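You operate a simulated robot arm through the tools that you are given. There is no shell and no other tool.

The job below is to be done with a simulated two-armed robot. You get a single attempt, and the scene is never put back.

JOB
Pair up the socks on the bed and put the sock rolls away.
Fine: lay each sock on its mate; the white and red rolls go in the cells of their colour.

It is judged by the outcome, as a careful person would: the job done as asked, and still so three seconds after it is handed in. It fails if anything else is knocked over, pushed out of place, dropped, spilled or broken.

ROBOT AND FRAMES
Two 7-joint arms with fingered hands on one trunk that stands fixed in place. Base frame: the origin is at the foot of the trunk, x ahead of it, y to its left, z up; the work surface is at about z = 0.68. Readings come in m, degrees, newtons and seconds.
The left shoulder is at [0.03, 0.136, 1.03], the right one opposite. Payload 5 kg a hand.
The TCP of each hand is the grasp point between the finger pads, 0.042 m short of the fingertips. In the tool frame z runs along the fingers and y along their closing line. The gripper opens to 0.208 m. The gripper's body begins 0.119 m behind the TCP. The gripper is a hand of 4 fingers: y runs from the thumb to the fingers, the wrist lies at [0, 0, -0.332] in the tool frame, and closing takes about 1.5 s.
Orientation is that of the tool frame in the base frame, as a unit quaternion [w, x, y, z]. With the fingers straight down and closing along the base's y, the tool's x points along the base's -x, its y along +y and its z along -z.

CONTROLS
- The arms move only by the tool play_rows. It takes "left_commands", "right_commands" or both (then of equal length, played together; a hand with none holds still); each is a list of rows, each a list of 3 entries, a list of its own where there are three numbers: the shift along the tool's x, y, z in units of 40 mm (1.0 is 40 mm), then the turn, a rotation vector about the tool's x, y, z in units of 5 degrees (1.0 is 5 degrees), then the finger opening in m, from 0 to 0.208. In form: [[[tx, ty, tz], [wx, wy, wz], claw], ...]. A call has 1 to 20 rows; each row shifts and turns the commanded pose from where the row before left it, along the tool's axes as they then stand. A call with a number of a shift or a turn outside -1 to 1 is refused whole. Rows are played at 5 a second. More than 0.05 m and 8.6 degrees between two rows, or a gripper value outside its range, and nothing of the call is played. Where a pose cannot be reached the arm comes as near as it can. A force on the tool above 40 N (or 10 N above the force at the start of the call, whichever is more), or a blocked arm, ends the call early, and 0.2 s more pass. Each finger travels about 0.072 m/s and halts on what it meets, pressing with about 27 N; the grip force reading is that of the motor and also rises with nothing between the fingers. The clock runs only during rows and for 0.2 s after the last one: add rows that do not move to give the fingers time. The reply holds the time, the measured pose of the TCP, the force on the tool along the base axes, the opening and the grip force, in the units named above and with some noise, with the torque about the TCP (base axes, N m) and any sound that the robot's microphone picked up, and new pictures: "pictures" is both (left out), scene, wrist or none (wrist: the cameras of the hands that moved).
- Cameras (640 x 400 px; columns grow to the right, rows downward): "scene" is now at [0.0493, -0.0183, 1.7605]; the picture's right is [-0.23, -0.97, 0.00], its down [-0.71, 0.17, -0.68] and it looks along [0.66, -0.16, -0.73] (base axes); focal length 364 px, centre (320, 200). "left" rides on the left gripper at [-0.101, 0, -0.145] in its tool frame; the picture's right is [0.00, -1.00, 0.00], its down [0.82, 0.00, -0.57] and it looks along [0.57, 0.00, 0.82] (tool axes); focal length 261 px, centre (320, 200). "right" rides on the right gripper at [0.101, 0, -0.145] in its tool frame; the picture's right is [0.00, 1.00, 0.00], its down [-0.82, 0.00, -0.57] and it looks along [-0.57, 0.00, 0.82] (tool axes); focal length 261 px, centre (320, 200). There is no depth. A picture from a camera that has moved, and an enlarged one, comes with that camera's place and axes in the base frame and with its lens.
- move_column(by): slides the trunk up (or, below 0, down) by that many m; the arms and the scene camera ride with it, the base frame stays. It gives what a move gives, with no picture.
- set_grasp(shape, hand): the hand has 4 fingers and takes this shape, open, in about a second: jaw (thumb against the fingers, like two jaws); tri (thumb and two fingers); tip (a fingertip pinch); poke (one finger out to press); point (the index stretched); flat (the hand flat); cup (the hand cupped); fist (a fist). The gripper value then closes the fingers along that shape, each until it touches; the sizes above hold for jaw. It gives what a move gives, with no picture.
- pan_tilt(pan, tilt): turns the head with the scene camera to pan (to the left, within 143 degrees either way) and tilt (down, from -29 to 69), counted from straight ahead of the robot. It gives what a move gives, and a new picture of the scene camera.
- zoom(camera, box): a new picture of the part [left, top, right, bottom] of that camera's present view, enlarged. It takes no simulated time.
- job_done(): hands the job in; it is judged then, once.

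Nothing tells you positions but the pictures and the camera data. Unless the task says otherwise, let go and move clear before handing in.

The tools are called after "Emit:" as a command line: name --argument value ..., lists and objects as JSON in quotes. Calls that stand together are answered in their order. play_rows: Moves the arms, as the interface text tells. Its arguments: {"type":"object","properties":{"left_commands":{"type":"array","items":{"type":"array"}},"right_commands":{"type":"array","items":{"type":"array"}},"pictures":{"type":"string","enum":["both","scene","wrist","none"]}},"required":[]} The other tools are called the same way: move_column (by) slides the trunk up or down; set_grasp (shape, hand) gives the hand a shape; pan_tilt (pan, tilt) turns the head that bears the scene camera; zoom (camera, box) takes an enlarged picture of a part of a camera's view; job_done () hands the job in.

At the start:

```text
t: 0.0
left_position: [0.6788, 0.2213, 1.0646]
left_ee_rot: [-0.001, 0.0, 1.0, 0.0]
left_contact_force: [-0.3, -0.9, 0.2]
left_moment: [0.03, 0.01, -0.04]
left_gripper_width: 0.2079
left_grip_force: 0.0
left_shape: jaw
right_position: [0.692, -0.322, 1.0162]
right_ee_rot: [0.0, -0.001, 1.0, 0.0]
right_contact_force: [0.6, -0.1, -0.4]
right_moment: [-0.01, 0.03, -0.01]
right_gripper_width: 0.208
right_grip_force: 0.0
right_shape: jaw
trunk travel left (down, up): [-0.05, 0.44]
head pan, tilt: [-13.2, 47.1]
```

scene: 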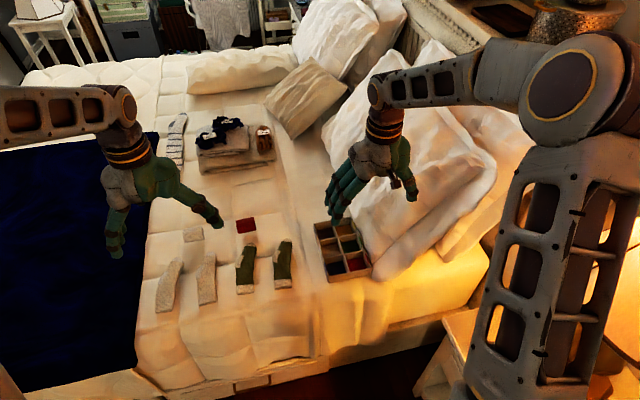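
right: 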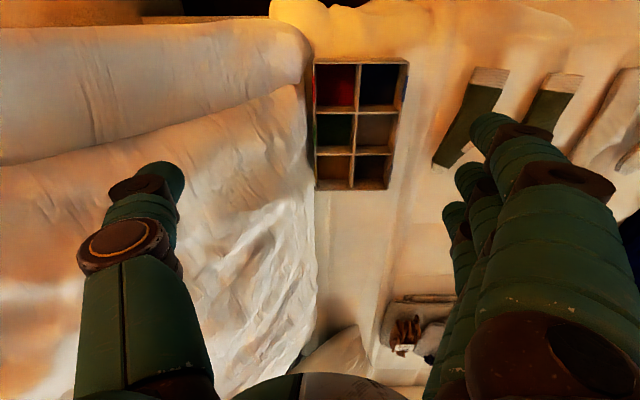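
left: 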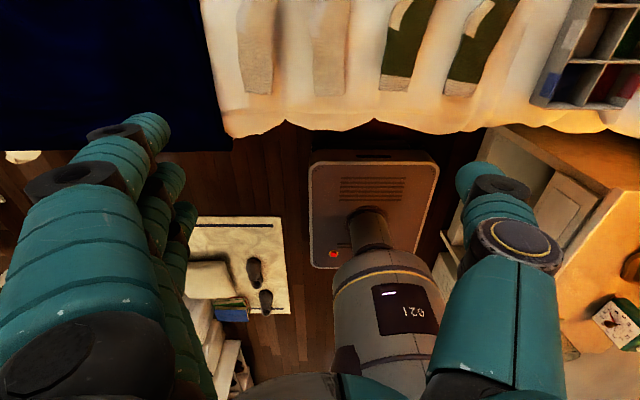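

I see a bed with socks laid flat (two whitish, two green with pale ends), a white roll and a red roll, and a divided box with coloured cells. I'll take closer looks before moving.

Emit:
zoom --camera "scene" --box '[140, 200, 300, 320]'

Emit:
zoom --camera "scene" --box '[290, 200, 400, 300]'

Emit:
zoom --camera "scene" --box '[150, 100, 310, 200]'

Emit:
zoom --camera "right" --box '[290, 40, 430, 200]'

```text
3.33 times, centred on (220, 260) of scene
camera zoom: at [0.0493, -0.0183, 1.7605], right [-0.23, -0.97, 0.0], down [-0.71, 0.17, -0.68], along [0.66, -0.16, -0.73], focal length 1214 px, centre (653, 0)
```

zoom: 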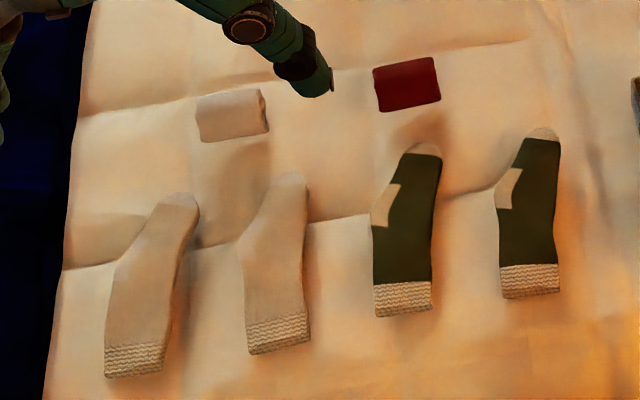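

```text
4.00 times, centred on (345, 250) of scene
camera zoom: at [0.0493, -0.0183, 1.7605], right [-0.23, -0.97, 0.0], down [-0.71, 0.17, -0.68], along [0.66, -0.16, -0.73], focal length 1457 px, centre (220, 0)
```

zoom: 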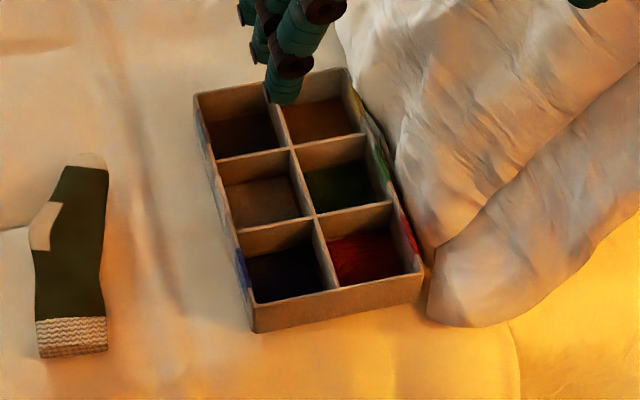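

```text
4.00 times, centred on (230, 150) of scene
camera zoom: at [0.0493, -0.0183, 1.7605], right [-0.23, -0.97, 0.0], down [-0.71, 0.17, -0.68], along [0.66, -0.16, -0.73], focal length 1457 px, centre (680, 400)
```

zoom: 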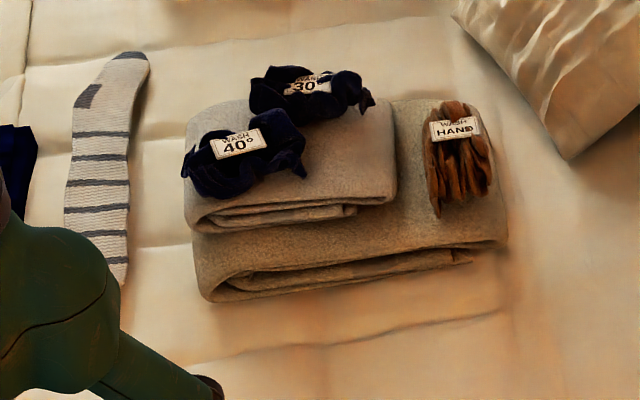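

```text
2.50 times, centred on (360, 120) of right
camera zoom: at [0.5913, -0.3204, 1.1612], right [0.0, 1.0, 0.0], down [0.82, 0.0, 0.57], along [0.57, 0.0, -0.82], focal length 652 px, centre (220, 400)
```

zoom: 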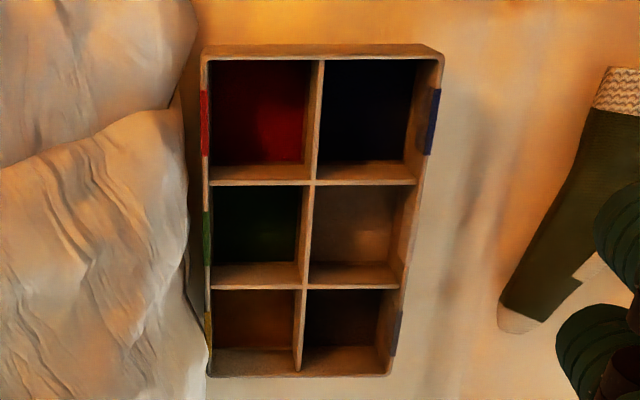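

The box has six cells: red and blue nearest the robot, green and a pale one in the middle, yellow and a dark one furthest away. I'll look around the bed for other socks and rolls before acting.

Emit:
pan_tilt --pan 20 --tilt 45

Emit:
pan_tilt --pan 10 --tilt 25

Emit:
pan_tilt --pan -30 --tilt 40

Emit:
pan_tilt --pan 0 --tilt 60

```text
t: 1.0
left_position: [0.6792, 0.2214, 1.0651]
left_ee_rot: [0.0, 0.0, 1.0, 0.0]
left_contact_force: [0.8, 0.0, 0.3]
left_moment: [0.01, -0.03, -0.02]
left_gripper_width: 0.208
left_grip_force: 0.1
left_shape: jaw
right_position: [0.6926, -0.3216, 1.0167]
right_ee_rot: [0.0, -0.001, 1.0, 0.001]
right_contact_force: [0.7, 0.2, -0.3]
right_moment: [0.04, 0.0, -0.01]
right_gripper_width: 0.2077
right_grip_force: 0.0
right_shape: jaw
trunk travel left (down, up): [-0.05, 0.44]
head pan, tilt: [20.0, 45.0]
camera scene: at [0.0483, 0.0276, 1.7634], right [0.34, -0.94, 0.0], down [-0.66, -0.24, -0.71], along [0.66, 0.24, -0.71], focal length 364 px, centre (320, 200)
```

scene: 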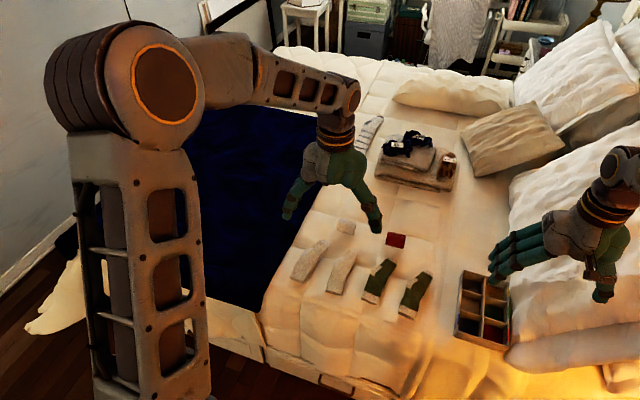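

```text
t: 1.8
left_position: [0.6793, 0.2215, 1.0644]
left_ee_rot: [0.0, 0.0, 1.0, 0.0]
left_contact_force: [-0.1, -0.3, 0.0]
left_moment: [0.03, -0.02, 0.01]
left_gripper_width: 0.2078
left_grip_force: 0.0
left_shape: jaw
right_position: [0.693, -0.3216, 1.0181]
right_ee_rot: [0.0, 0.0, 1.0, -0.001]
right_contact_force: [0.7, -0.1, 0.3]
right_moment: [0.01, 0.0, 0.01]
right_gripper_width: 0.2076
right_grip_force: 0.1
right_shape: jaw
trunk travel left (down, up): [-0.05, 0.44]
head pan, tilt: [10.0, 25.0]
camera scene: at [0.0626, 0.0159, 1.794], right [0.17, -0.98, 0.0], down [-0.42, -0.07, -0.91], along [0.89, 0.16, -0.42], focal length 364 px, centre (320, 200)
```

scene: 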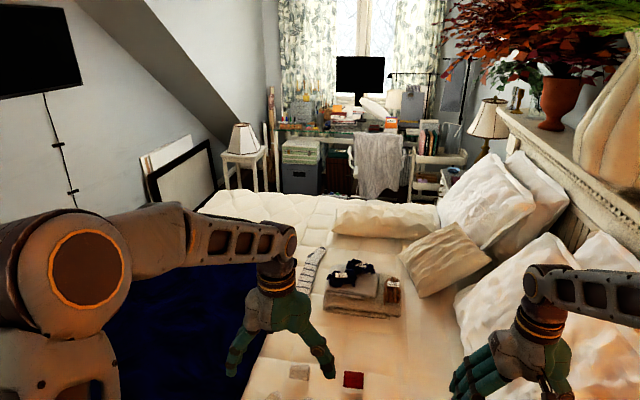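

```text
t: 2.9
left_position: [0.679, 0.2231, 1.0642]
left_ee_rot: [-0.001, 0.0, 1.0, 0.001]
left_contact_force: [-0.1, 0.1, 0.0]
left_moment: [0.01, -0.03, -0.02]
left_gripper_width: 0.2076
left_grip_force: 0.1
left_shape: jaw
right_position: [0.6919, -0.3224, 1.0163]
right_ee_rot: [0.0, 0.0, 1.0, 0.0]
right_contact_force: [0.1, -0.3, 0.0]
right_moment: [-0.04, 0.0, 0.0]
right_gripper_width: 0.208
right_grip_force: 0.1
right_shape: jaw
trunk travel left (down, up): [-0.05, 0.44]
head pan, tilt: [-30.0, 40.0]
camera scene: at [0.0455, -0.0426, 1.7707], right [-0.5, -0.87, 0.0], down [-0.56, 0.32, -0.77], along [0.66, -0.38, -0.64], focal length 364 px, centre (320, 200)
```

scene: 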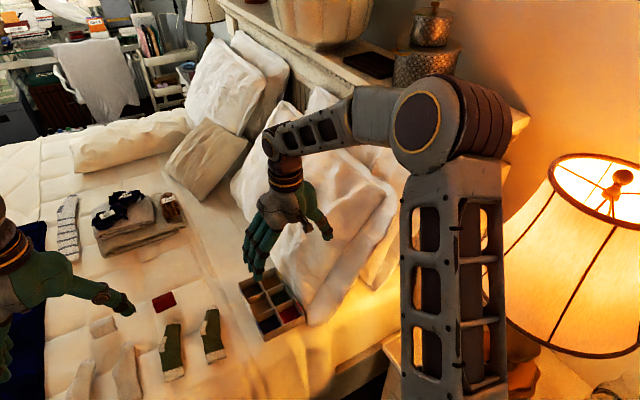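

```text
t: 3.8
left_position: [0.6792, 0.2206, 1.0644]
left_ee_rot: [0.0, -0.001, 1.0, 0.0]
left_contact_force: [0.5, 0.3, 0.1]
left_moment: [0.02, -0.01, 0.0]
left_gripper_width: 0.2077
left_grip_force: 0.1
left_shape: jaw
right_position: [0.6923, -0.3223, 1.0167]
right_ee_rot: [0.0, 0.0, 1.0, 0.0]
right_contact_force: [-1.0, -0.3, 0.7]
right_moment: [-0.02, -0.02, -0.03]
right_gripper_width: 0.2078
right_grip_force: 0.1
right_shape: jaw
trunk travel left (down, up): [-0.05, 0.44]
head pan, tilt: [0.0, 60.0]
camera scene: at [0.0385, -0.0002, 1.744], right [0.0, -1.0, 0.0], down [-0.87, 0.0, -0.5], along [0.5, 0.0, -0.87], focal length 364 px, centre (320, 200)
```

scene: 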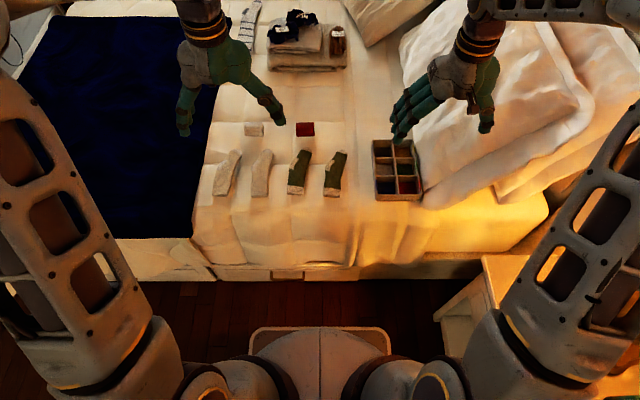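

This near-overhead view is good for measuring. I'll zoom in to locate the socks, rolls and cells precisely.

Emit:
zoom --camera "scene" --box '[200, 110, 360, 210]'

Emit:
zoom --camera "scene" --box '[360, 130, 440, 210]'

Emit:
zoom --camera "scene" --box '[220, 0, 360, 80]'

```text
4.00 times, centred on (280, 160) of scene
camera zoom: at [0.0385, -0.0002, 1.744], right [0.0, -1.0, 0.0], down [-0.87, 0.0, -0.5], along [0.5, 0.0, -0.87], focal length 1457 px, centre (480, 360)
```

zoom: 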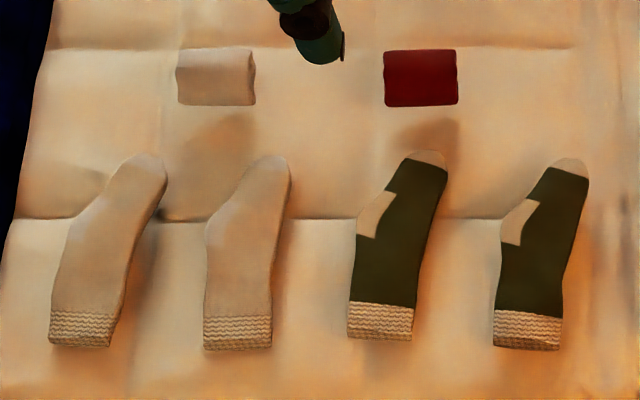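

```text
5.00 times, centred on (400, 170) of scene
camera zoom: at [0.0385, -0.0002, 1.744], right [0.0, -1.0, 0.0], down [-0.87, 0.0, -0.5], along [0.5, 0.0, -0.87], focal length 1821 px, centre (-80, 350)
```

zoom: 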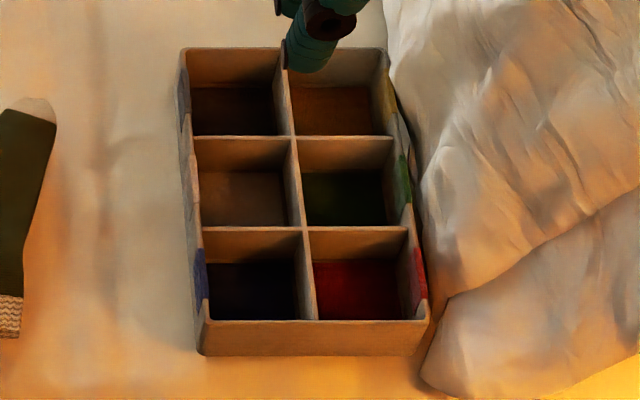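

```text
4.57 times, centred on (290, 40) of scene
camera zoom: at [0.0385, -0.0002, 1.744], right [0.0, -1.0, 0.0], down [-0.87, 0.0, -0.5], along [0.5, 0.0, -0.87], focal length 1665 px, centre (457, 931)
```

zoom: 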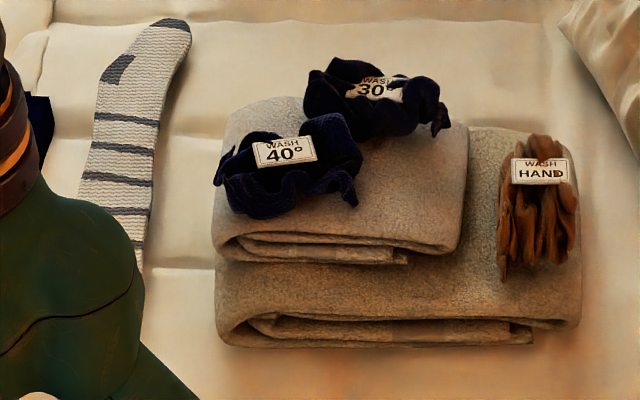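

The sock pairs are the two cream socks (about x 0.66–0.86, y 0.32 and 0.20) and the two green ones (y 0.065 and −0.06). The rolls sit near x 0.94, at y 0.245 (white) and y 0.055 (red), and the box spans roughly x 0.645–0.875, y −0.33 to −0.187. I'll bring both hands' cameras over the rolls and the box to measure more closely.

Emit:
play_rows --left_commands '[[[-0.75, -0.29, 0.46], [0, 0, 0], 0.208], [[-0.75, -0.29, 0.46], [0, 0, 0], 0.208], [[-0.75, -0.29, 0.46], [0, 0, 0], 0.208], [[-0.75, -0.29, 0.46], [0, 0, 0], 0.208], [[-0.75, -0.29, 0.46], [0, 0, 0], 0.208], [[-0.75, -0.29, 0.46], [0, 0, 0], 0.208], [[0, 0, 0], [0, 0, 0], 0.208]]' --right_commands '[[[0, 0.3, 0], [0, 0, 0], 0.208], [[0, 0.3, 0], [0, 0, 0], 0.208], [[0, 0.3, 0], [0, 0, 0], 0.208], [[0, 0.3, 0], [0, 0, 0], 0.208], [[0, 0.3, 0], [0, 0, 0], 0.208], [[0, 0.3, 0], [0, 0, 0], 0.208], [[0, 0, 0], [0, 0, 0], 0.208]]' --pictures "both"

```text
t: 5.4
left_position: [0.8584, 0.1505, 0.9553]
left_ee_rot: [0.001, 0.0, 1.0, -0.001]
left_contact_force: [-1.7, 0.6, 0.5]
left_moment: [0.02, -0.01, -0.04]
left_gripper_width: 0.208
left_grip_force: 0.1
left_shape: jaw
right_position: [0.6905, -0.2509, 1.0189]
right_ee_rot: [0.0, 0.0, 1.0, 0.0]
right_contact_force: [-0.5, -0.3, -0.4]
right_moment: [0.01, -0.08, -0.01]
right_gripper_width: 0.208
right_grip_force: 0.1
right_shape: jaw
trunk travel left (down, up): [-0.05, 0.44]
head pan, tilt: [0.0, 60.0]
camera scene: at [0.0372, -0.0002, 1.7441], right [0.0, -1.0, 0.0], down [-0.87, 0.0, -0.5], along [0.5, 0.0, -0.87], focal length 364 px, centre (320, 200)
camera right: at [0.5898, -0.2486, 1.1624], right [0.0, 1.0, 0.0], down [0.82, 0.0, 0.57], along [0.57, 0.0, -0.82], focal length 261 px, centre (320, 200)
camera left: at [0.9597, 0.1521, 1.0995], right [0.0, -1.0, 0.0], down [-0.82, 0.0, 0.57], along [-0.57, 0.0, -0.82], focal length 261 px, centre (320, 200)
```

scene: 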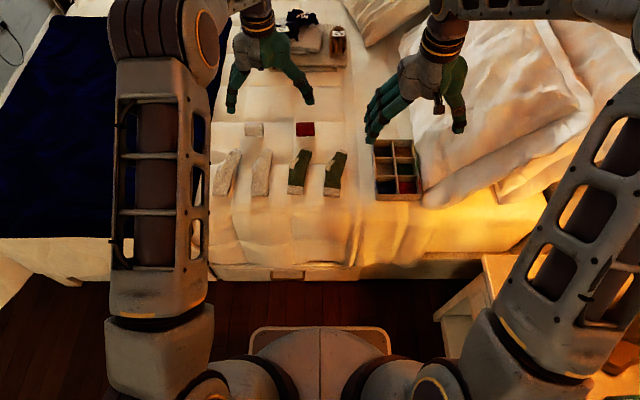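
right: 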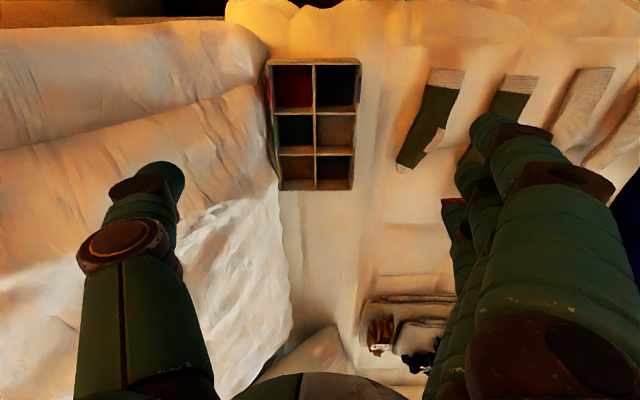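
left: 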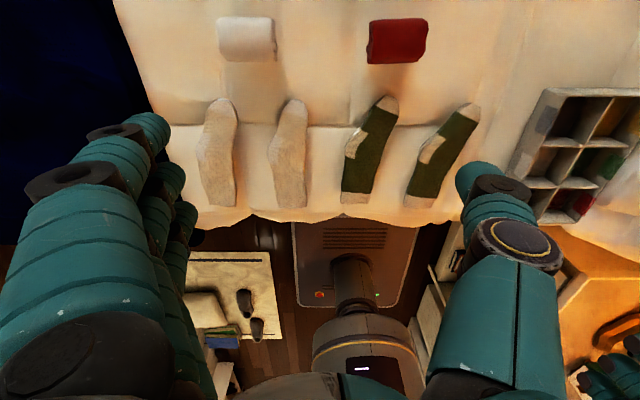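

Emit:
zoom --camera "left" --box '[190, 0, 510, 220]'

Emit:
zoom --camera "left" --box '[200, 5, 300, 75]'

Emit:
zoom --camera "left" --box '[350, 5, 450, 75]'

Emit:
zoom --camera "right" --box '[255, 50, 375, 200]'

Emit:
zoom --camera "left" --box '[500, 80, 640, 230]'

```text
1.82 times, centred on (350, 110) of left
camera zoom: at [0.9597, 0.1521, 1.0995], right [0.0, -1.0, 0.0], down [-0.82, 0.0, 0.57], along [-0.57, 0.0, -0.82], focal length 474 px, centre (266, 364)
```

zoom: 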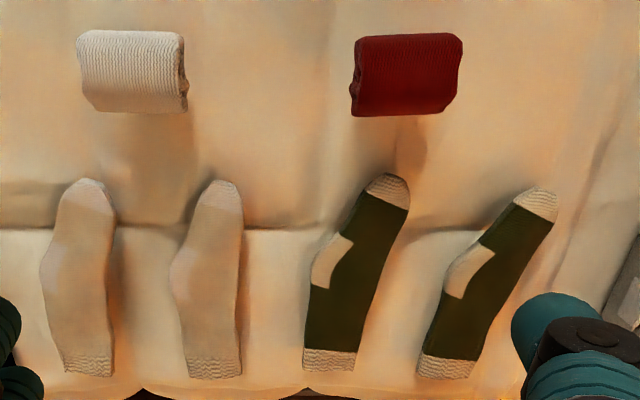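

```text
5.71 times, centred on (250, 40) of left
camera zoom: at [0.9597, 0.1521, 1.0995], right [0.0, -1.0, 0.0], down [-0.82, 0.0, 0.57], along [-0.57, 0.0, -0.82], focal length 1489 px, centre (720, 1114)
```

zoom: 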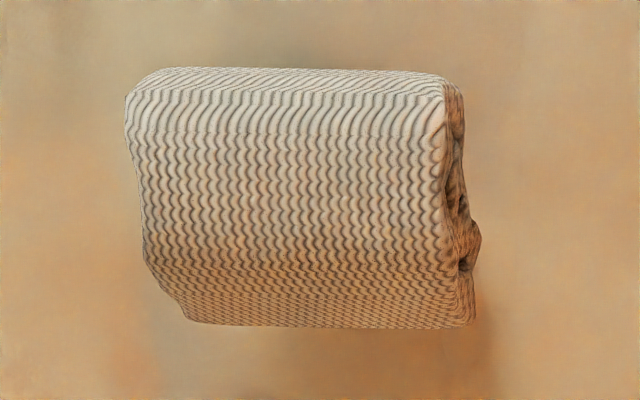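

```text
5.71 times, centred on (400, 40) of left
camera zoom: at [0.9597, 0.1521, 1.0995], right [0.0, -1.0, 0.0], down [-0.82, 0.0, 0.57], along [-0.57, 0.0, -0.82], focal length 1489 px, centre (-137, 1114)
```

zoom: 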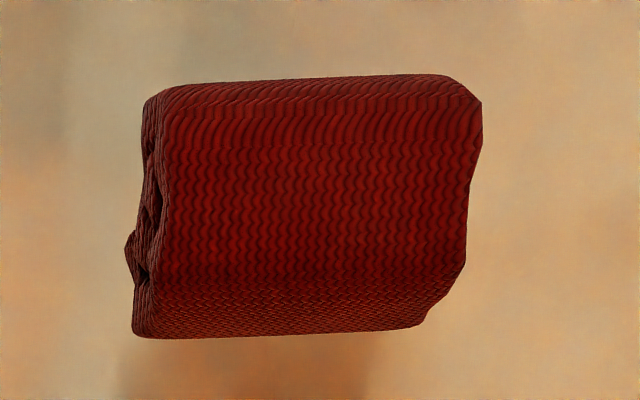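

```text
2.67 times, centred on (315, 125) of right
camera zoom: at [0.5898, -0.2486, 1.1624], right [0.0, 1.0, 0.0], down [0.82, 0.0, 0.57], along [0.57, 0.0, -0.82], focal length 695 px, centre (333, 400)
```

zoom: 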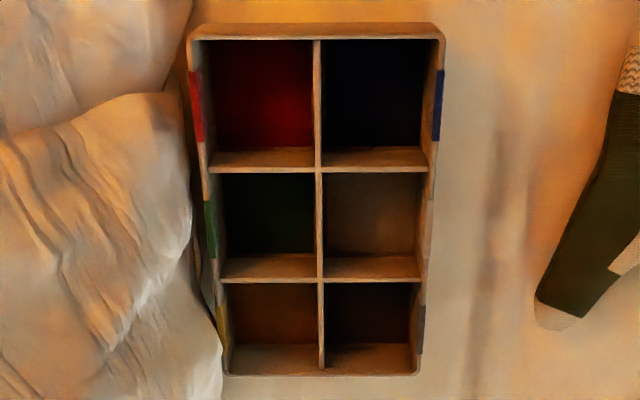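

```text
2.67 times, centred on (570, 155) of left
camera zoom: at [0.9597, 0.1521, 1.0995], right [0.0, -1.0, 0.0], down [-0.82, 0.0, 0.57], along [-0.57, 0.0, -0.82], focal length 695 px, centre (-347, 320)
```

zoom: 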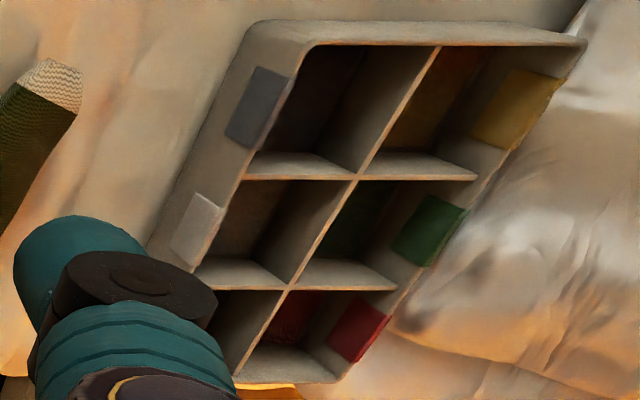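

The outer-wall tags settle the cells: grey, white and blue on the left side, yellow, green and red on the right, so white is the middle-left cell and red the near-right one. I'll zoom tighter to compare roll size with cell size.

Emit:
zoom --camera "scene" --box '[240, 110, 330, 150]'

Emit:
zoom --camera "scene" --box '[365, 130, 430, 210]'

Emit:
zoom --camera "right" --box '[260, 50, 370, 120]'

Emit:
zoom --camera "right" --box '[260, 100, 370, 200]'

```text
7.11 times, centred on (285, 130) of scene
camera zoom: at [0.0372, -0.0002, 1.7441], right [0.0, -1.0, 0.0], down [-0.87, 0.0, -0.5], along [0.5, 0.0, -0.87], focal length 2590 px, centre (569, 698)
```

zoom: 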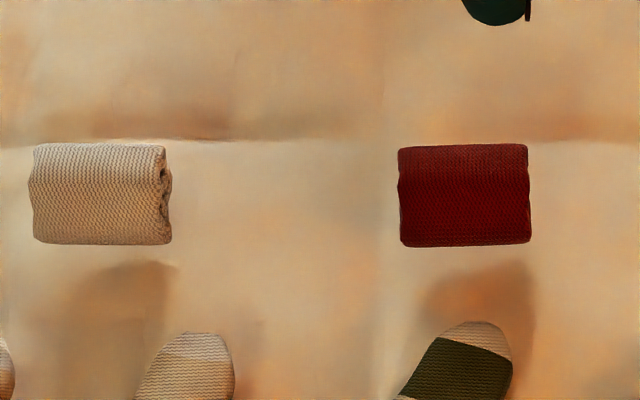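

```text
5.00 times, centred on (398, 170) of scene
camera zoom: at [0.0372, -0.0002, 1.7441], right [0.0, -1.0, 0.0], down [-0.87, 0.0, -0.5], along [0.5, 0.0, -0.87], focal length 1821 px, centre (-68, 350)
```

zoom: 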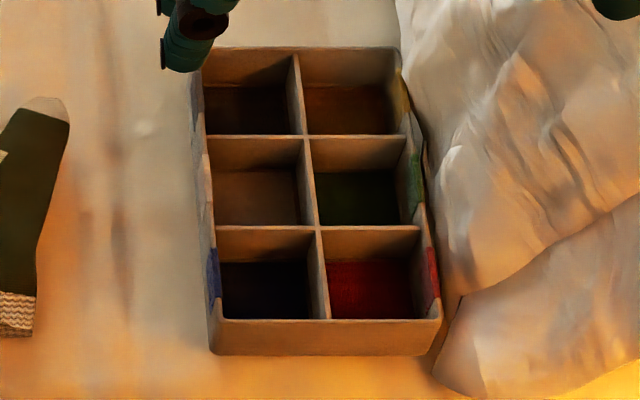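

```text
5.71 times, centred on (315, 85) of right
camera zoom: at [0.5898, -0.2486, 1.1624], right [0.0, 1.0, 0.0], down [0.82, 0.0, 0.57], along [0.57, 0.0, -0.82], focal length 1489 px, centre (349, 857)
```

zoom: 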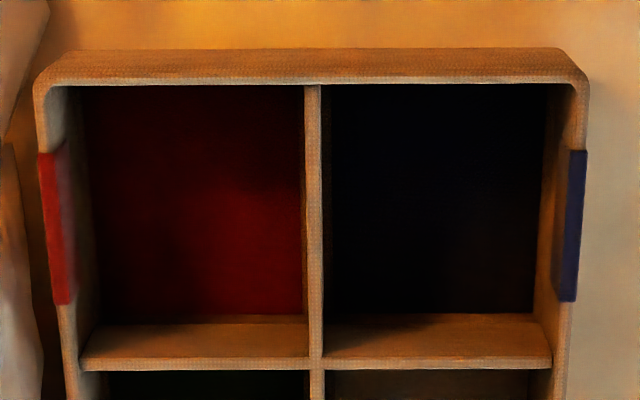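

```text
4.00 times, centred on (315, 150) of right
camera zoom: at [0.5898, -0.2486, 1.1624], right [0.0, 1.0, 0.0], down [0.82, 0.0, 0.57], along [0.57, 0.0, -0.82], focal length 1043 px, centre (340, 400)
```

zoom: 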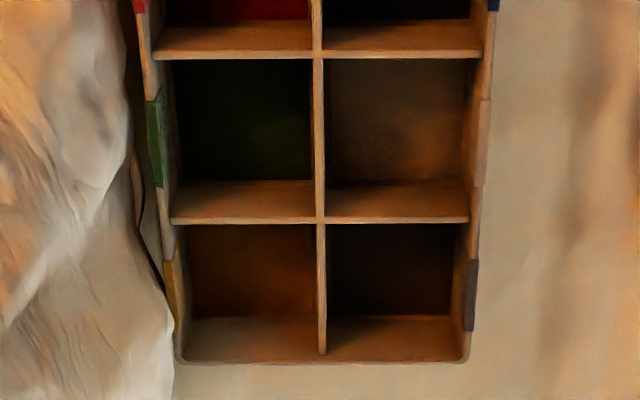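

Each cell is about 0.070 by 0.066 m and the rolls are about 0.068 by 0.05 m, so I expect them to fit lengthwise along x. I'll start with the cream socks, moving the left hand above the left one (centre about 0.755, 0.328), yawed 11° to match it.

Emit:
play_rows --left_commands '[[[0.43, 0.74, 0.3], [0, 0, 0], 0.12], [[0.43, 0.74, 0.3], [0, 0, 0], 0.12], [[0.43, 0.74, 0.3], [0, 0, 0], 0.12], [[0.43, 0.74, 0.3], [0, 0, 0], 0.12], [[0.43, 0.74, 0.3], [0, 0, 0], 0.12], [[0.43, 0.74, 0.3], [0, 0, 0], 0.12], [[0, 0, 0.2], [0, 0, 0.75], 0.12], [[0, 0, 0.2], [0, 0, 0.75], 0.12], [[0, 0, 0.2], [0, 0, 0.7], 0.12], [[0, 0, 0], [0, 0, 0], 0.12]]' --pictures "both"

```text
t: 7.6
left_position: [0.7559, 0.3301, 0.8595]
left_ee_rot: [-0.001, 0.096, 0.995, 0.0]
left_contact_force: [0.0, 0.1, 0.3]
left_moment: [0.01, -0.02, 0.0]
left_gripper_width: 0.1208
left_grip_force: 0.0
left_shape: jaw
right_position: [0.6924, -0.2499, 1.0168]
right_ee_rot: [0.0, 0.0, 1.0, 0.0]
right_contact_force: [-0.8, -0.9, 0.3]
right_moment: [-0.02, 0.0, 0.0]
right_gripper_width: 0.2078
right_grip_force: 0.0
right_shape: jaw
trunk travel left (down, up): [-0.05, 0.44]
head pan, tilt: [0.0, 60.0]
camera scene: at [0.0384, 0.0, 1.744], right [0.0, -1.0, 0.0], down [-0.87, 0.0, -0.5], along [0.5, 0.0, -0.87], focal length 364 px, centre (320, 200)
camera left: at [0.8555, 0.3118, 1.003], right [-0.19, -0.98, 0.0], down [-0.81, 0.15, 0.57], along [-0.56, 0.11, -0.82], focal length 261 px, centre (320, 200)
```

scene: 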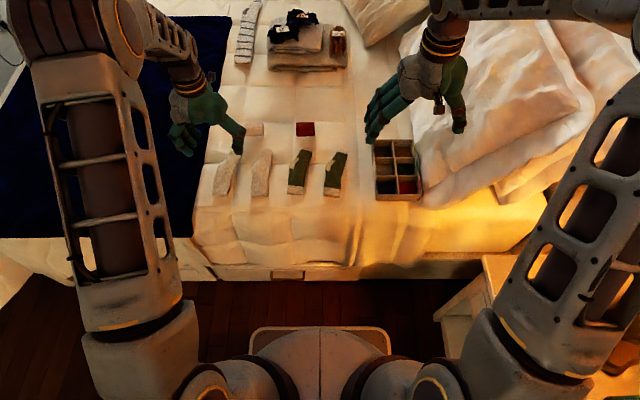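
left: 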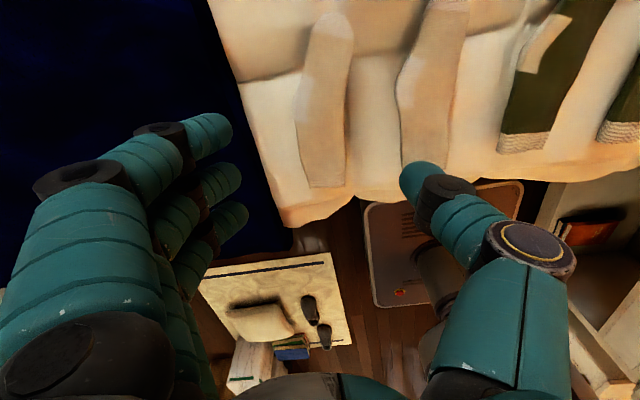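

The hand is above the left cream sock, aligned with it. I'll descend part-way and check where the fingers are relative to the sock's edges.

Emit:
play_rows --left_commands '[[[0, 0, 0.6], [0, 0, 0], 0.12], [[0, 0, 0.6], [0, 0, 0], 0.12], [[0, 0, 0.6], [0, 0, 0], 0.12], [[0, 0, 0.6], [0, 0, 0], 0.12], [[0, 0, 0], [0, 0, 0], 0.12]]' --pictures "both"

Emit:
zoom --camera "scene" --box '[150, 80, 310, 210]'

```text
t: 8.8
left_position: [0.7554, 0.3297, 0.7641]
left_ee_rot: [0.0, 0.096, 0.995, 0.0]
left_contact_force: [0.2, 0.2, 0.2]
left_moment: [-0.02, -0.02, -0.01]
left_gripper_width: 0.1207
left_grip_force: 0.2
left_shape: jaw
right_position: [0.6911, -0.2519, 1.0184]
right_ee_rot: [0.0, 0.0, 1.0, 0.0]
right_contact_force: [-0.8, 0.2, 0.3]
right_moment: [0.03, -0.02, -0.03]
right_gripper_width: 0.2077
right_grip_force: 0.0
right_shape: jaw
trunk travel left (down, up): [-0.05, 0.44]
head pan, tilt: [0.0, 60.0]
camera scene: at [0.0382, -0.0002, 1.744], right [0.0, -1.0, 0.0], down [-0.87, 0.0, -0.5], along [0.5, 0.0, -0.87], focal length 364 px, centre (320, 200)
camera left: at [0.8545, 0.3109, 0.9075], right [-0.19, -0.98, 0.0], down [-0.81, 0.15, 0.57], along [-0.56, 0.11, -0.82], focal length 261 px, centre (320, 200)
```

scene: 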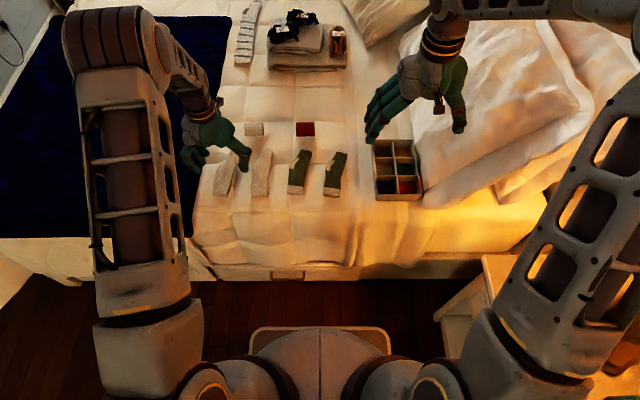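
left: 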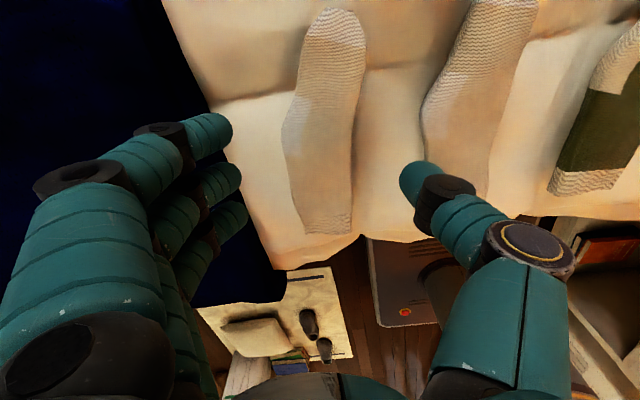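

```text
3.08 times, centred on (230, 145) of scene
camera zoom: at [0.0382, -0.0002, 1.744], right [0.0, -1.0, 0.0], down [-0.87, 0.0, -0.5], along [0.5, 0.0, -0.87], focal length 1121 px, centre (597, 369)
```

zoom: 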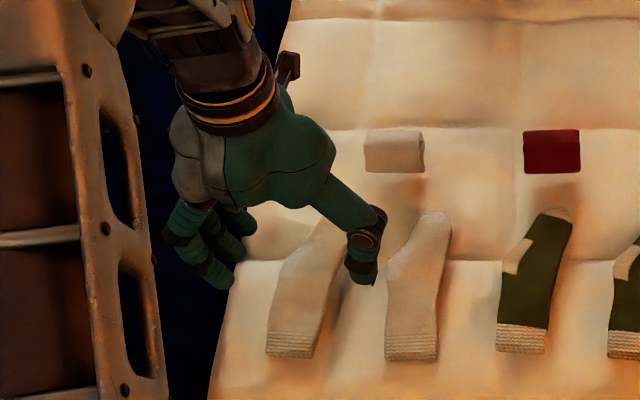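

The fingers straddle the left cream sock with clearance on both sides. I'll lower to about 14 mm above where I expect the tips to touch, then check.

Emit:
play_rows --left_commands '[[[0, 0, 0.3], [0, 0, 0], 0.11], [[0, 0, 0.3], [0, 0, 0], 0.11], [[0, 0, 0], [0, 0, 0], 0.11]]' --pictures "both"

Emit:
zoom --camera "scene" --box '[170, 100, 290, 200]'

Emit:
zoom --camera "left" --box '[180, 0, 460, 260]'

```text
t: 9.6
left_position: [0.7559, 0.3294, 0.7377]
left_ee_rot: [0.0, 0.096, 0.995, 0.0]
left_contact_force: [-0.2, -0.3, 0.3]
left_moment: [-0.01, -0.05, -0.03]
left_gripper_width: 0.1111
left_grip_force: 0.0
left_shape: jaw
right_position: [0.6925, -0.2501, 1.0168]
right_ee_rot: [0.0, 0.001, 1.0, -0.001]
right_contact_force: [0.4, 0.9, -0.1]
right_moment: [-0.01, 0.0, -0.01]
right_gripper_width: 0.2078
right_grip_force: 0.0
right_shape: jaw
trunk travel left (down, up): [-0.05, 0.44]
head pan, tilt: [0.0, 60.0]
camera scene: at [0.0384, -0.0001, 1.744], right [0.0, -1.0, 0.0], down [-0.87, 0.0, -0.5], along [0.5, 0.0, -0.87], focal length 364 px, centre (320, 200)
camera left: at [0.8552, 0.311, 0.883], right [-0.19, -0.98, 0.0], down [-0.81, 0.15, 0.57], along [-0.56, 0.11, -0.82], focal length 261 px, centre (320, 200)
```

scene: 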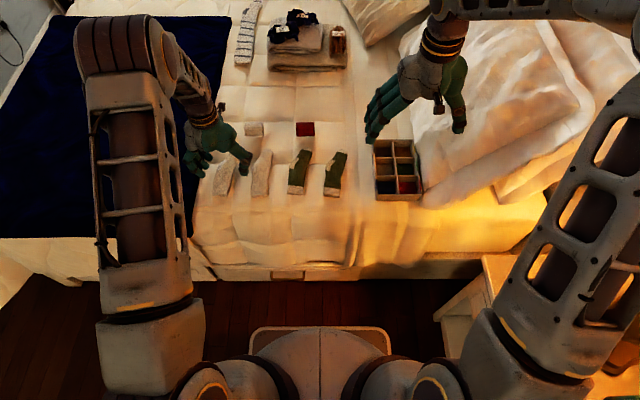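
left: 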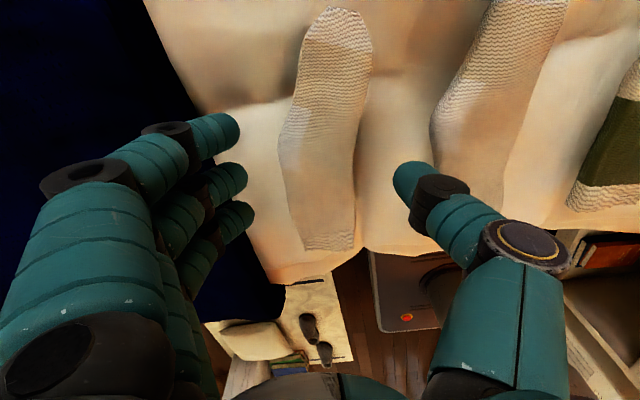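

```text
4.00 times, centred on (230, 150) of scene
camera zoom: at [0.0384, -0.0001, 1.744], right [0.0, -1.0, 0.0], down [-0.87, 0.0, -0.5], along [0.5, 0.0, -0.87], focal length 1457 px, centre (680, 400)
```

zoom: 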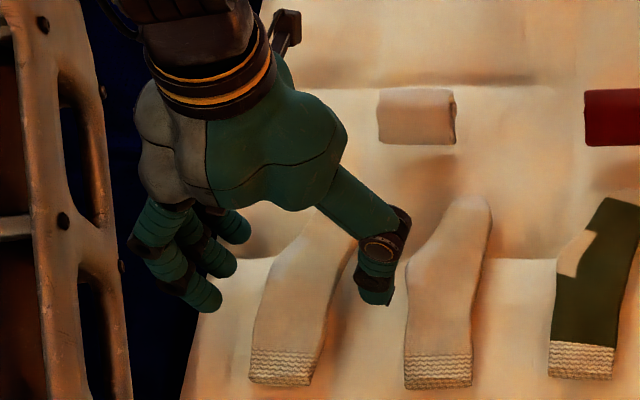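

```text
1.54 times, centred on (320, 130) of left
camera zoom: at [0.8552, 0.311, 0.883], right [-0.19, -0.98, 0.0], down [-0.81, 0.15, 0.57], along [-0.56, 0.11, -0.82], focal length 401 px, centre (320, 308)
```

zoom: 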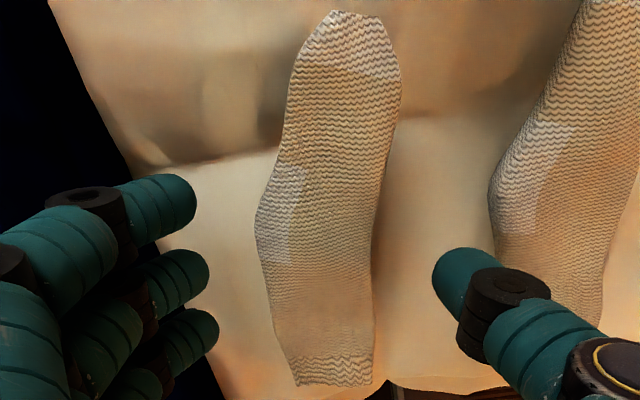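

The sock is centred between thumb and fingers. I'll lower until the tips reach the bed, watching the force.

Emit:
play_rows --left_commands '[[[0, 0, 0.1], [0, 0, 0], 0.11], [[0, 0, 0.1], [0, 0, 0], 0.11], [[0, 0, 0.1], [0, 0, 0], 0.11], [[0, 0, 0], [0, 0, 0], 0.11]]' --pictures "wrist"

```text
t: 10.6
left_position: [0.756, 0.3281, 0.7271]
left_ee_rot: [0.0, 0.096, 0.995, 0.0]
left_contact_force: [-0.6, -0.7, -0.4]
left_moment: [0.02, 0.0, 0.01]
left_gripper_width: 0.1109
left_grip_force: 0.0
left_shape: jaw
right_position: [0.6919, -0.25, 1.0171]
right_ee_rot: [0.001, 0.0, 1.0, 0.0]
right_contact_force: [0.4, 0.8, 0.5]
right_moment: [-0.01, 0.03, 0.0]
right_gripper_width: 0.2078
right_grip_force: 0.0
right_shape: jaw
trunk travel left (down, up): [-0.05, 0.44]
head pan, tilt: [0.0, 60.0]
camera left: at [0.8555, 0.3109, 0.8708], right [-0.19, -0.98, 0.0], down [-0.81, 0.15, 0.57], along [-0.56, 0.11, -0.82], focal length 261 px, centre (320, 200)
```

left: 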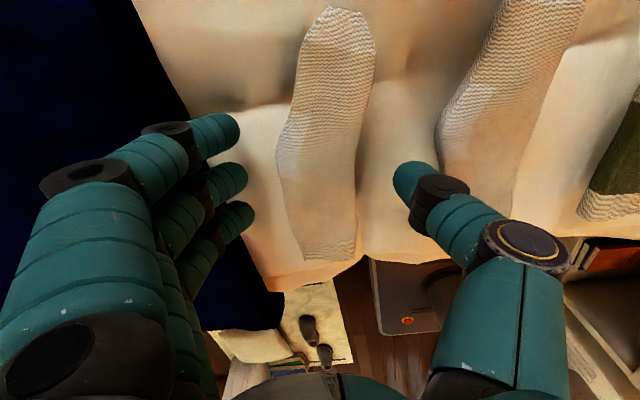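

No contact yet at TCP z = 0.727. I'll keep going down in small steps.

Emit:
play_rows --left_commands '[[[0, 0, 0.06], [0, 0, 0], 0.11], [[0, 0, 0.06], [0, 0, 0], 0.11], [[0, 0, 0], [0, 0, 0], 0.11]]' --pictures "wrist"

Emit:
zoom --camera "scene" --box '[180, 130, 270, 200]'

```text
t: 11.4
left_position: [0.7551, 0.3292, 0.7235]
left_ee_rot: [0.002, 0.095, 0.995, 0.001]
left_contact_force: [-0.7, 0.8, 20.7]
left_moment: [1.48, -0.1, 0.09]
left_gripper_width: 0.1101
left_grip_force: 0.1
left_shape: jaw
right_position: [0.6901, -0.2499, 1.0187]
right_ee_rot: [0.001, 0.0, 1.0, -0.001]
right_contact_force: [0.7, -0.1, 0.1]
right_moment: [-0.01, -0.04, 0.03]
right_gripper_width: 0.2078
right_grip_force: 0.2
right_shape: jaw
trunk travel left (down, up): [-0.05, 0.44]
head pan, tilt: [0.0, 60.0]
camera left: at [0.8552, 0.3116, 0.8681], right [-0.19, -0.98, 0.0], down [-0.81, 0.15, 0.57], along [-0.56, 0.11, -0.82], focal length 261 px, centre (320, 200)
```

left: 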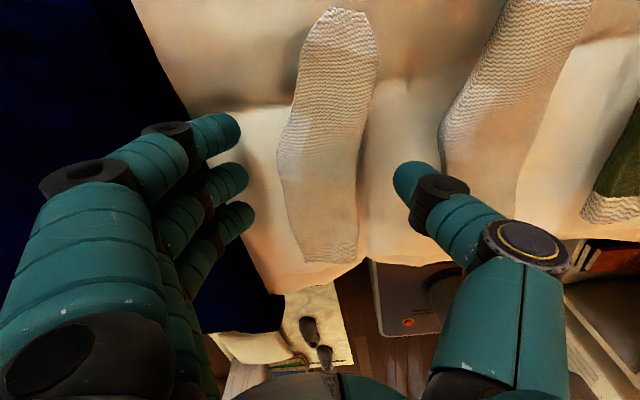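

```text
5.71 times, centred on (225, 165) of scene
camera zoom: at [0.0367, -0.0009, 1.7442], right [0.0, -1.0, 0.0], down [-0.87, 0.0, -0.5], along [0.5, 0.0, -0.87], focal length 2081 px, centre (863, 400)
```

zoom: 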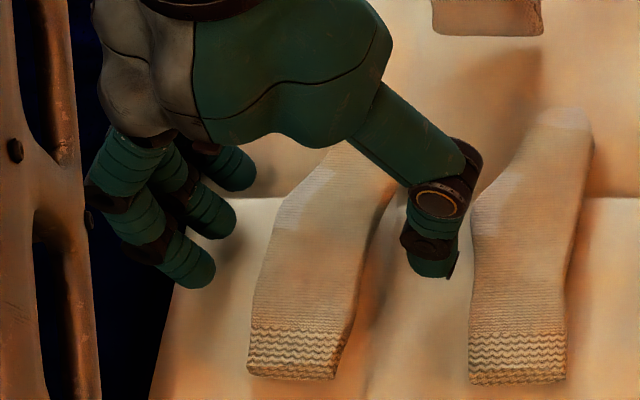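

The tips touch the bed at about TCP z = 0.7235. I'll lift 2 mm and close on the sock in stages, watching how the opening settles.

Emit:
play_rows --left_commands '[[[0, 0, -0.06], [0, 0, 0], 0.11], [[0, 0, 0], [0, 0, 0], 0.075], [[0, 0, 0], [0, 0, 0], 0.075], [[0, 0, 0], [0, 0, 0], 0.075], [[0, 0, 0], [0, 0, 0], 0.075]]' --pictures "wrist"

Emit:
zoom --camera "left" --box '[180, 0, 460, 260]'

```text
t: 12.6
left_position: [0.7557, 0.3304, 0.7238]
left_ee_rot: [0.0, 0.095, 0.995, 0.0]
left_contact_force: [-0.2, 2.3, 7.6]
left_moment: [0.48, -0.01, 0.1]
left_gripper_width: 0.0769
left_grip_force: 0.0
left_shape: jaw
right_position: [0.6905, -0.2506, 1.0174]
right_ee_rot: [0.0, 0.0, 1.0, 0.0]
right_contact_force: [-0.2, 0.8, 0.4]
right_moment: [-0.03, -0.01, -0.01]
right_gripper_width: 0.2078
right_grip_force: 0.1
right_shape: jaw
trunk travel left (down, up): [-0.05, 0.44]
head pan, tilt: [0.0, 60.0]
camera left: at [0.8546, 0.3117, 0.8685], right [-0.19, -0.98, 0.0], down [-0.81, 0.15, 0.57], along [-0.56, 0.11, -0.82], focal length 261 px, centre (320, 200)
```

left: 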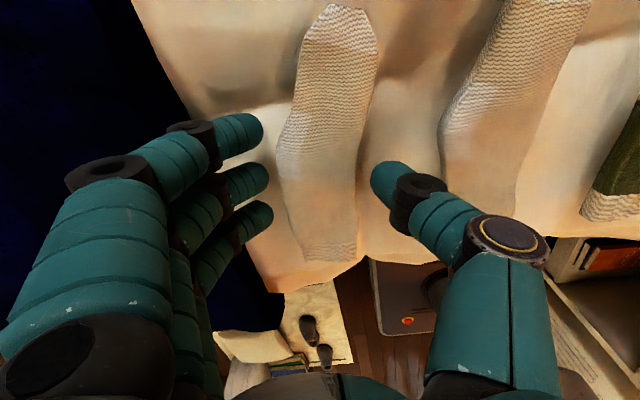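

```text
1.54 times, centred on (320, 130) of left
camera zoom: at [0.8546, 0.3117, 0.8685], right [-0.19, -0.98, 0.0], down [-0.81, 0.15, 0.57], along [-0.56, 0.11, -0.82], focal length 401 px, centre (320, 308)
```

zoom: 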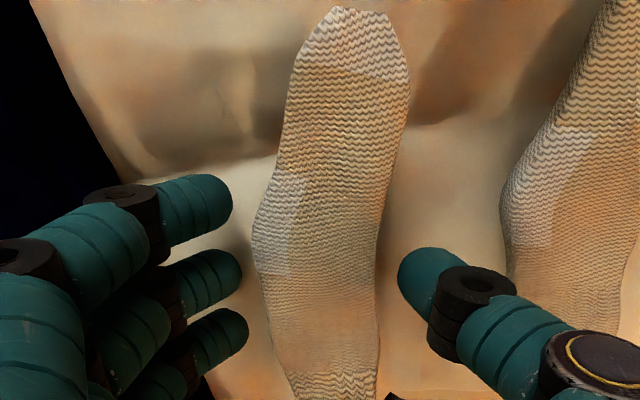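

Emit:
play_rows --left_commands '[[[0, 0, -0.04], [0, 0, 0], 0.06], [[0, 0, 0], [0, 0, 0], 0.05], [[0, 0, 0], [0, 0, 0], 0.045], [[0, 0, 0], [0, 0, 0], 0.045], [[0, 0, 0], [0, 0, 0], 0.045]]' --pictures "wrist"

Emit:
zoom --camera "left" --box '[180, 0, 460, 260]'

```text
t: 13.8
left_position: [0.7555, 0.329, 0.7255]
left_ee_rot: [0.0, 0.095, 0.995, 0.0]
left_contact_force: [-0.4, -0.4, 1.0]
left_moment: [-0.02, -0.04, 0.01]
left_gripper_width: 0.0622
left_grip_force: 27.5
left_shape: jaw
right_position: [0.6921, -0.2499, 1.0175]
right_ee_rot: [0.0, 0.0, 1.0, 0.0]
right_contact_force: [-0.1, -0.2, -0.1]
right_moment: [-0.02, 0.0, -0.05]
right_gripper_width: 0.2077
right_grip_force: 0.1
right_shape: jaw
trunk travel left (down, up): [-0.05, 0.44]
head pan, tilt: [0.0, 60.0]
camera left: at [0.8555, 0.3116, 0.8697], right [-0.19, -0.98, 0.0], down [-0.81, 0.15, 0.57], along [-0.56, 0.11, -0.82], focal length 261 px, centre (320, 200)
```

left: 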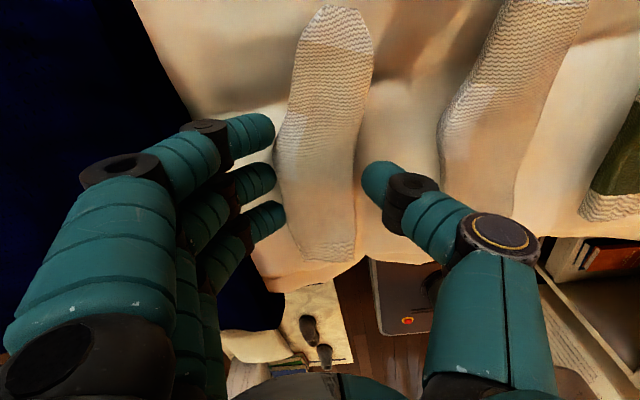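

```text
1.54 times, centred on (320, 130) of left
camera zoom: at [0.8555, 0.3116, 0.8697], right [-0.19, -0.98, 0.0], down [-0.81, 0.15, 0.57], along [-0.56, 0.11, -0.82], focal length 401 px, centre (320, 308)
```

zoom: 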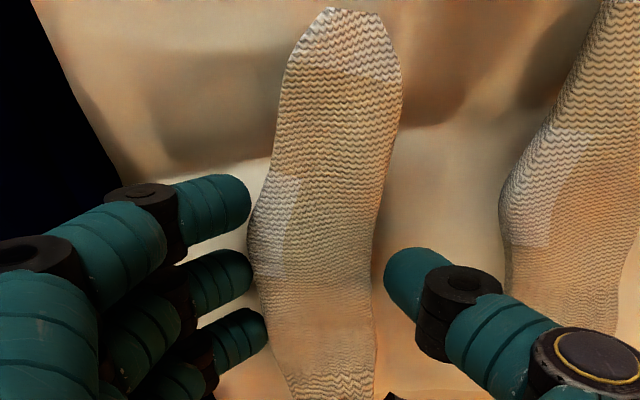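

The fingers stopped at 0.062 m with 27 N, so the sock is firm enough to hold. I'll lift it 5 cm and check it's held.

Emit:
play_rows --left_commands '[[[0, 0, -0.25], [0, 0, 0], 0.04], [[0, 0, -0.5], [0, 0, 0], 0.04], [[0, 0, -0.5], [0, 0, 0], 0.04], [[0, 0, 0], [0, 0, 0], 0.04]]' --pictures "both"

Emit:
zoom --camera "scene" --box '[170, 100, 310, 210]'

Emit:
zoom --camera "left" --box '[180, 0, 500, 260]'

```text
t: 14.8
left_position: [0.7559, 0.3298, 0.7751]
left_ee_rot: [0.001, 0.097, 0.995, 0.0]
left_contact_force: [-0.2, 1.1, -1.5]
left_moment: [-0.01, 0.01, -0.02]
left_gripper_width: 0.0622
left_grip_force: 27.1
left_shape: jaw
right_position: [0.692, -0.2498, 1.0172]
right_ee_rot: [0.0, 0.0, 1.0, 0.0]
right_contact_force: [0.3, 0.8, -0.6]
right_moment: [-0.02, 0.05, -0.02]
right_gripper_width: 0.2079
right_grip_force: 0.2
right_shape: jaw
trunk travel left (down, up): [-0.05, 0.44]
head pan, tilt: [0.0, 60.0]
camera scene: at [0.039, 0.0001, 1.7439], right [0.0, -1.0, 0.0], down [-0.87, 0.0, -0.5], along [0.5, 0.0, -0.87], focal length 364 px, centre (320, 200)
camera left: at [0.8559, 0.3115, 0.9191], right [-0.19, -0.98, 0.0], down [-0.81, 0.15, 0.57], along [-0.56, 0.11, -0.82], focal length 261 px, centre (320, 200)
```

scene: 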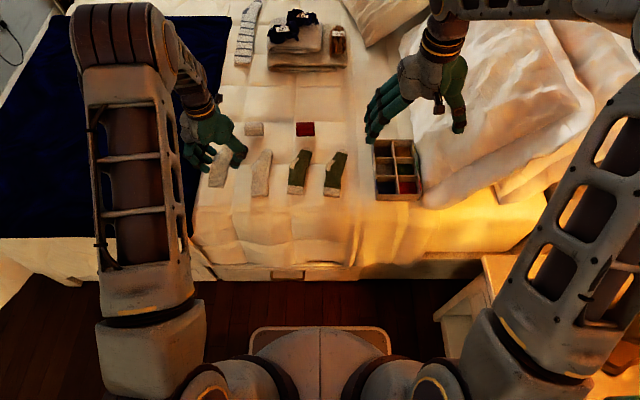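
left: 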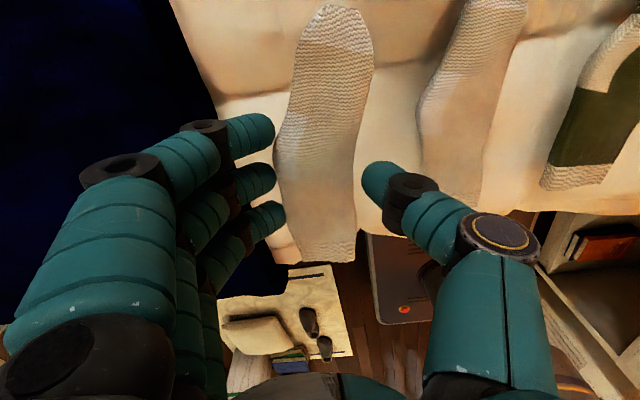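

```text
3.64 times, centred on (240, 155) of scene
camera zoom: at [0.039, 0.0001, 1.7439], right [0.0, -1.0, 0.0], down [-0.87, 0.0, -0.5], along [0.5, 0.0, -0.87], focal length 1324 px, centre (611, 364)
```

zoom: 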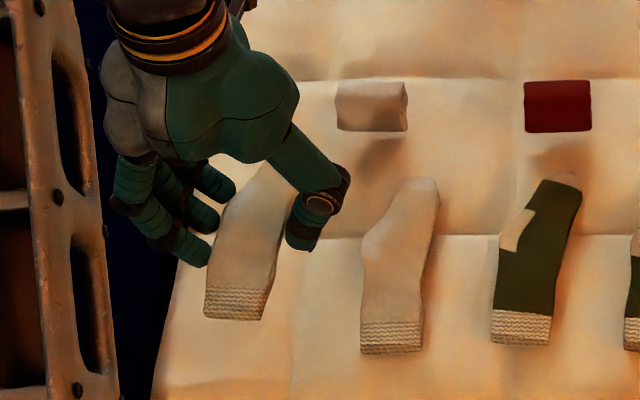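

```text
1.54 times, centred on (340, 130) of left
camera zoom: at [0.8559, 0.3115, 0.9191], right [-0.19, -0.98, 0.0], down [-0.81, 0.15, 0.57], along [-0.56, 0.11, -0.82], focal length 401 px, centre (289, 308)
```

zoom: 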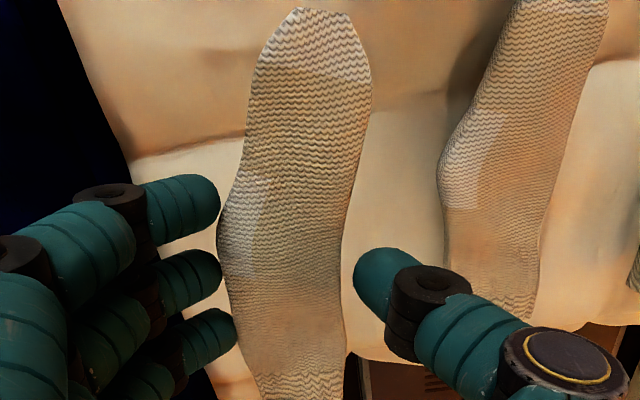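

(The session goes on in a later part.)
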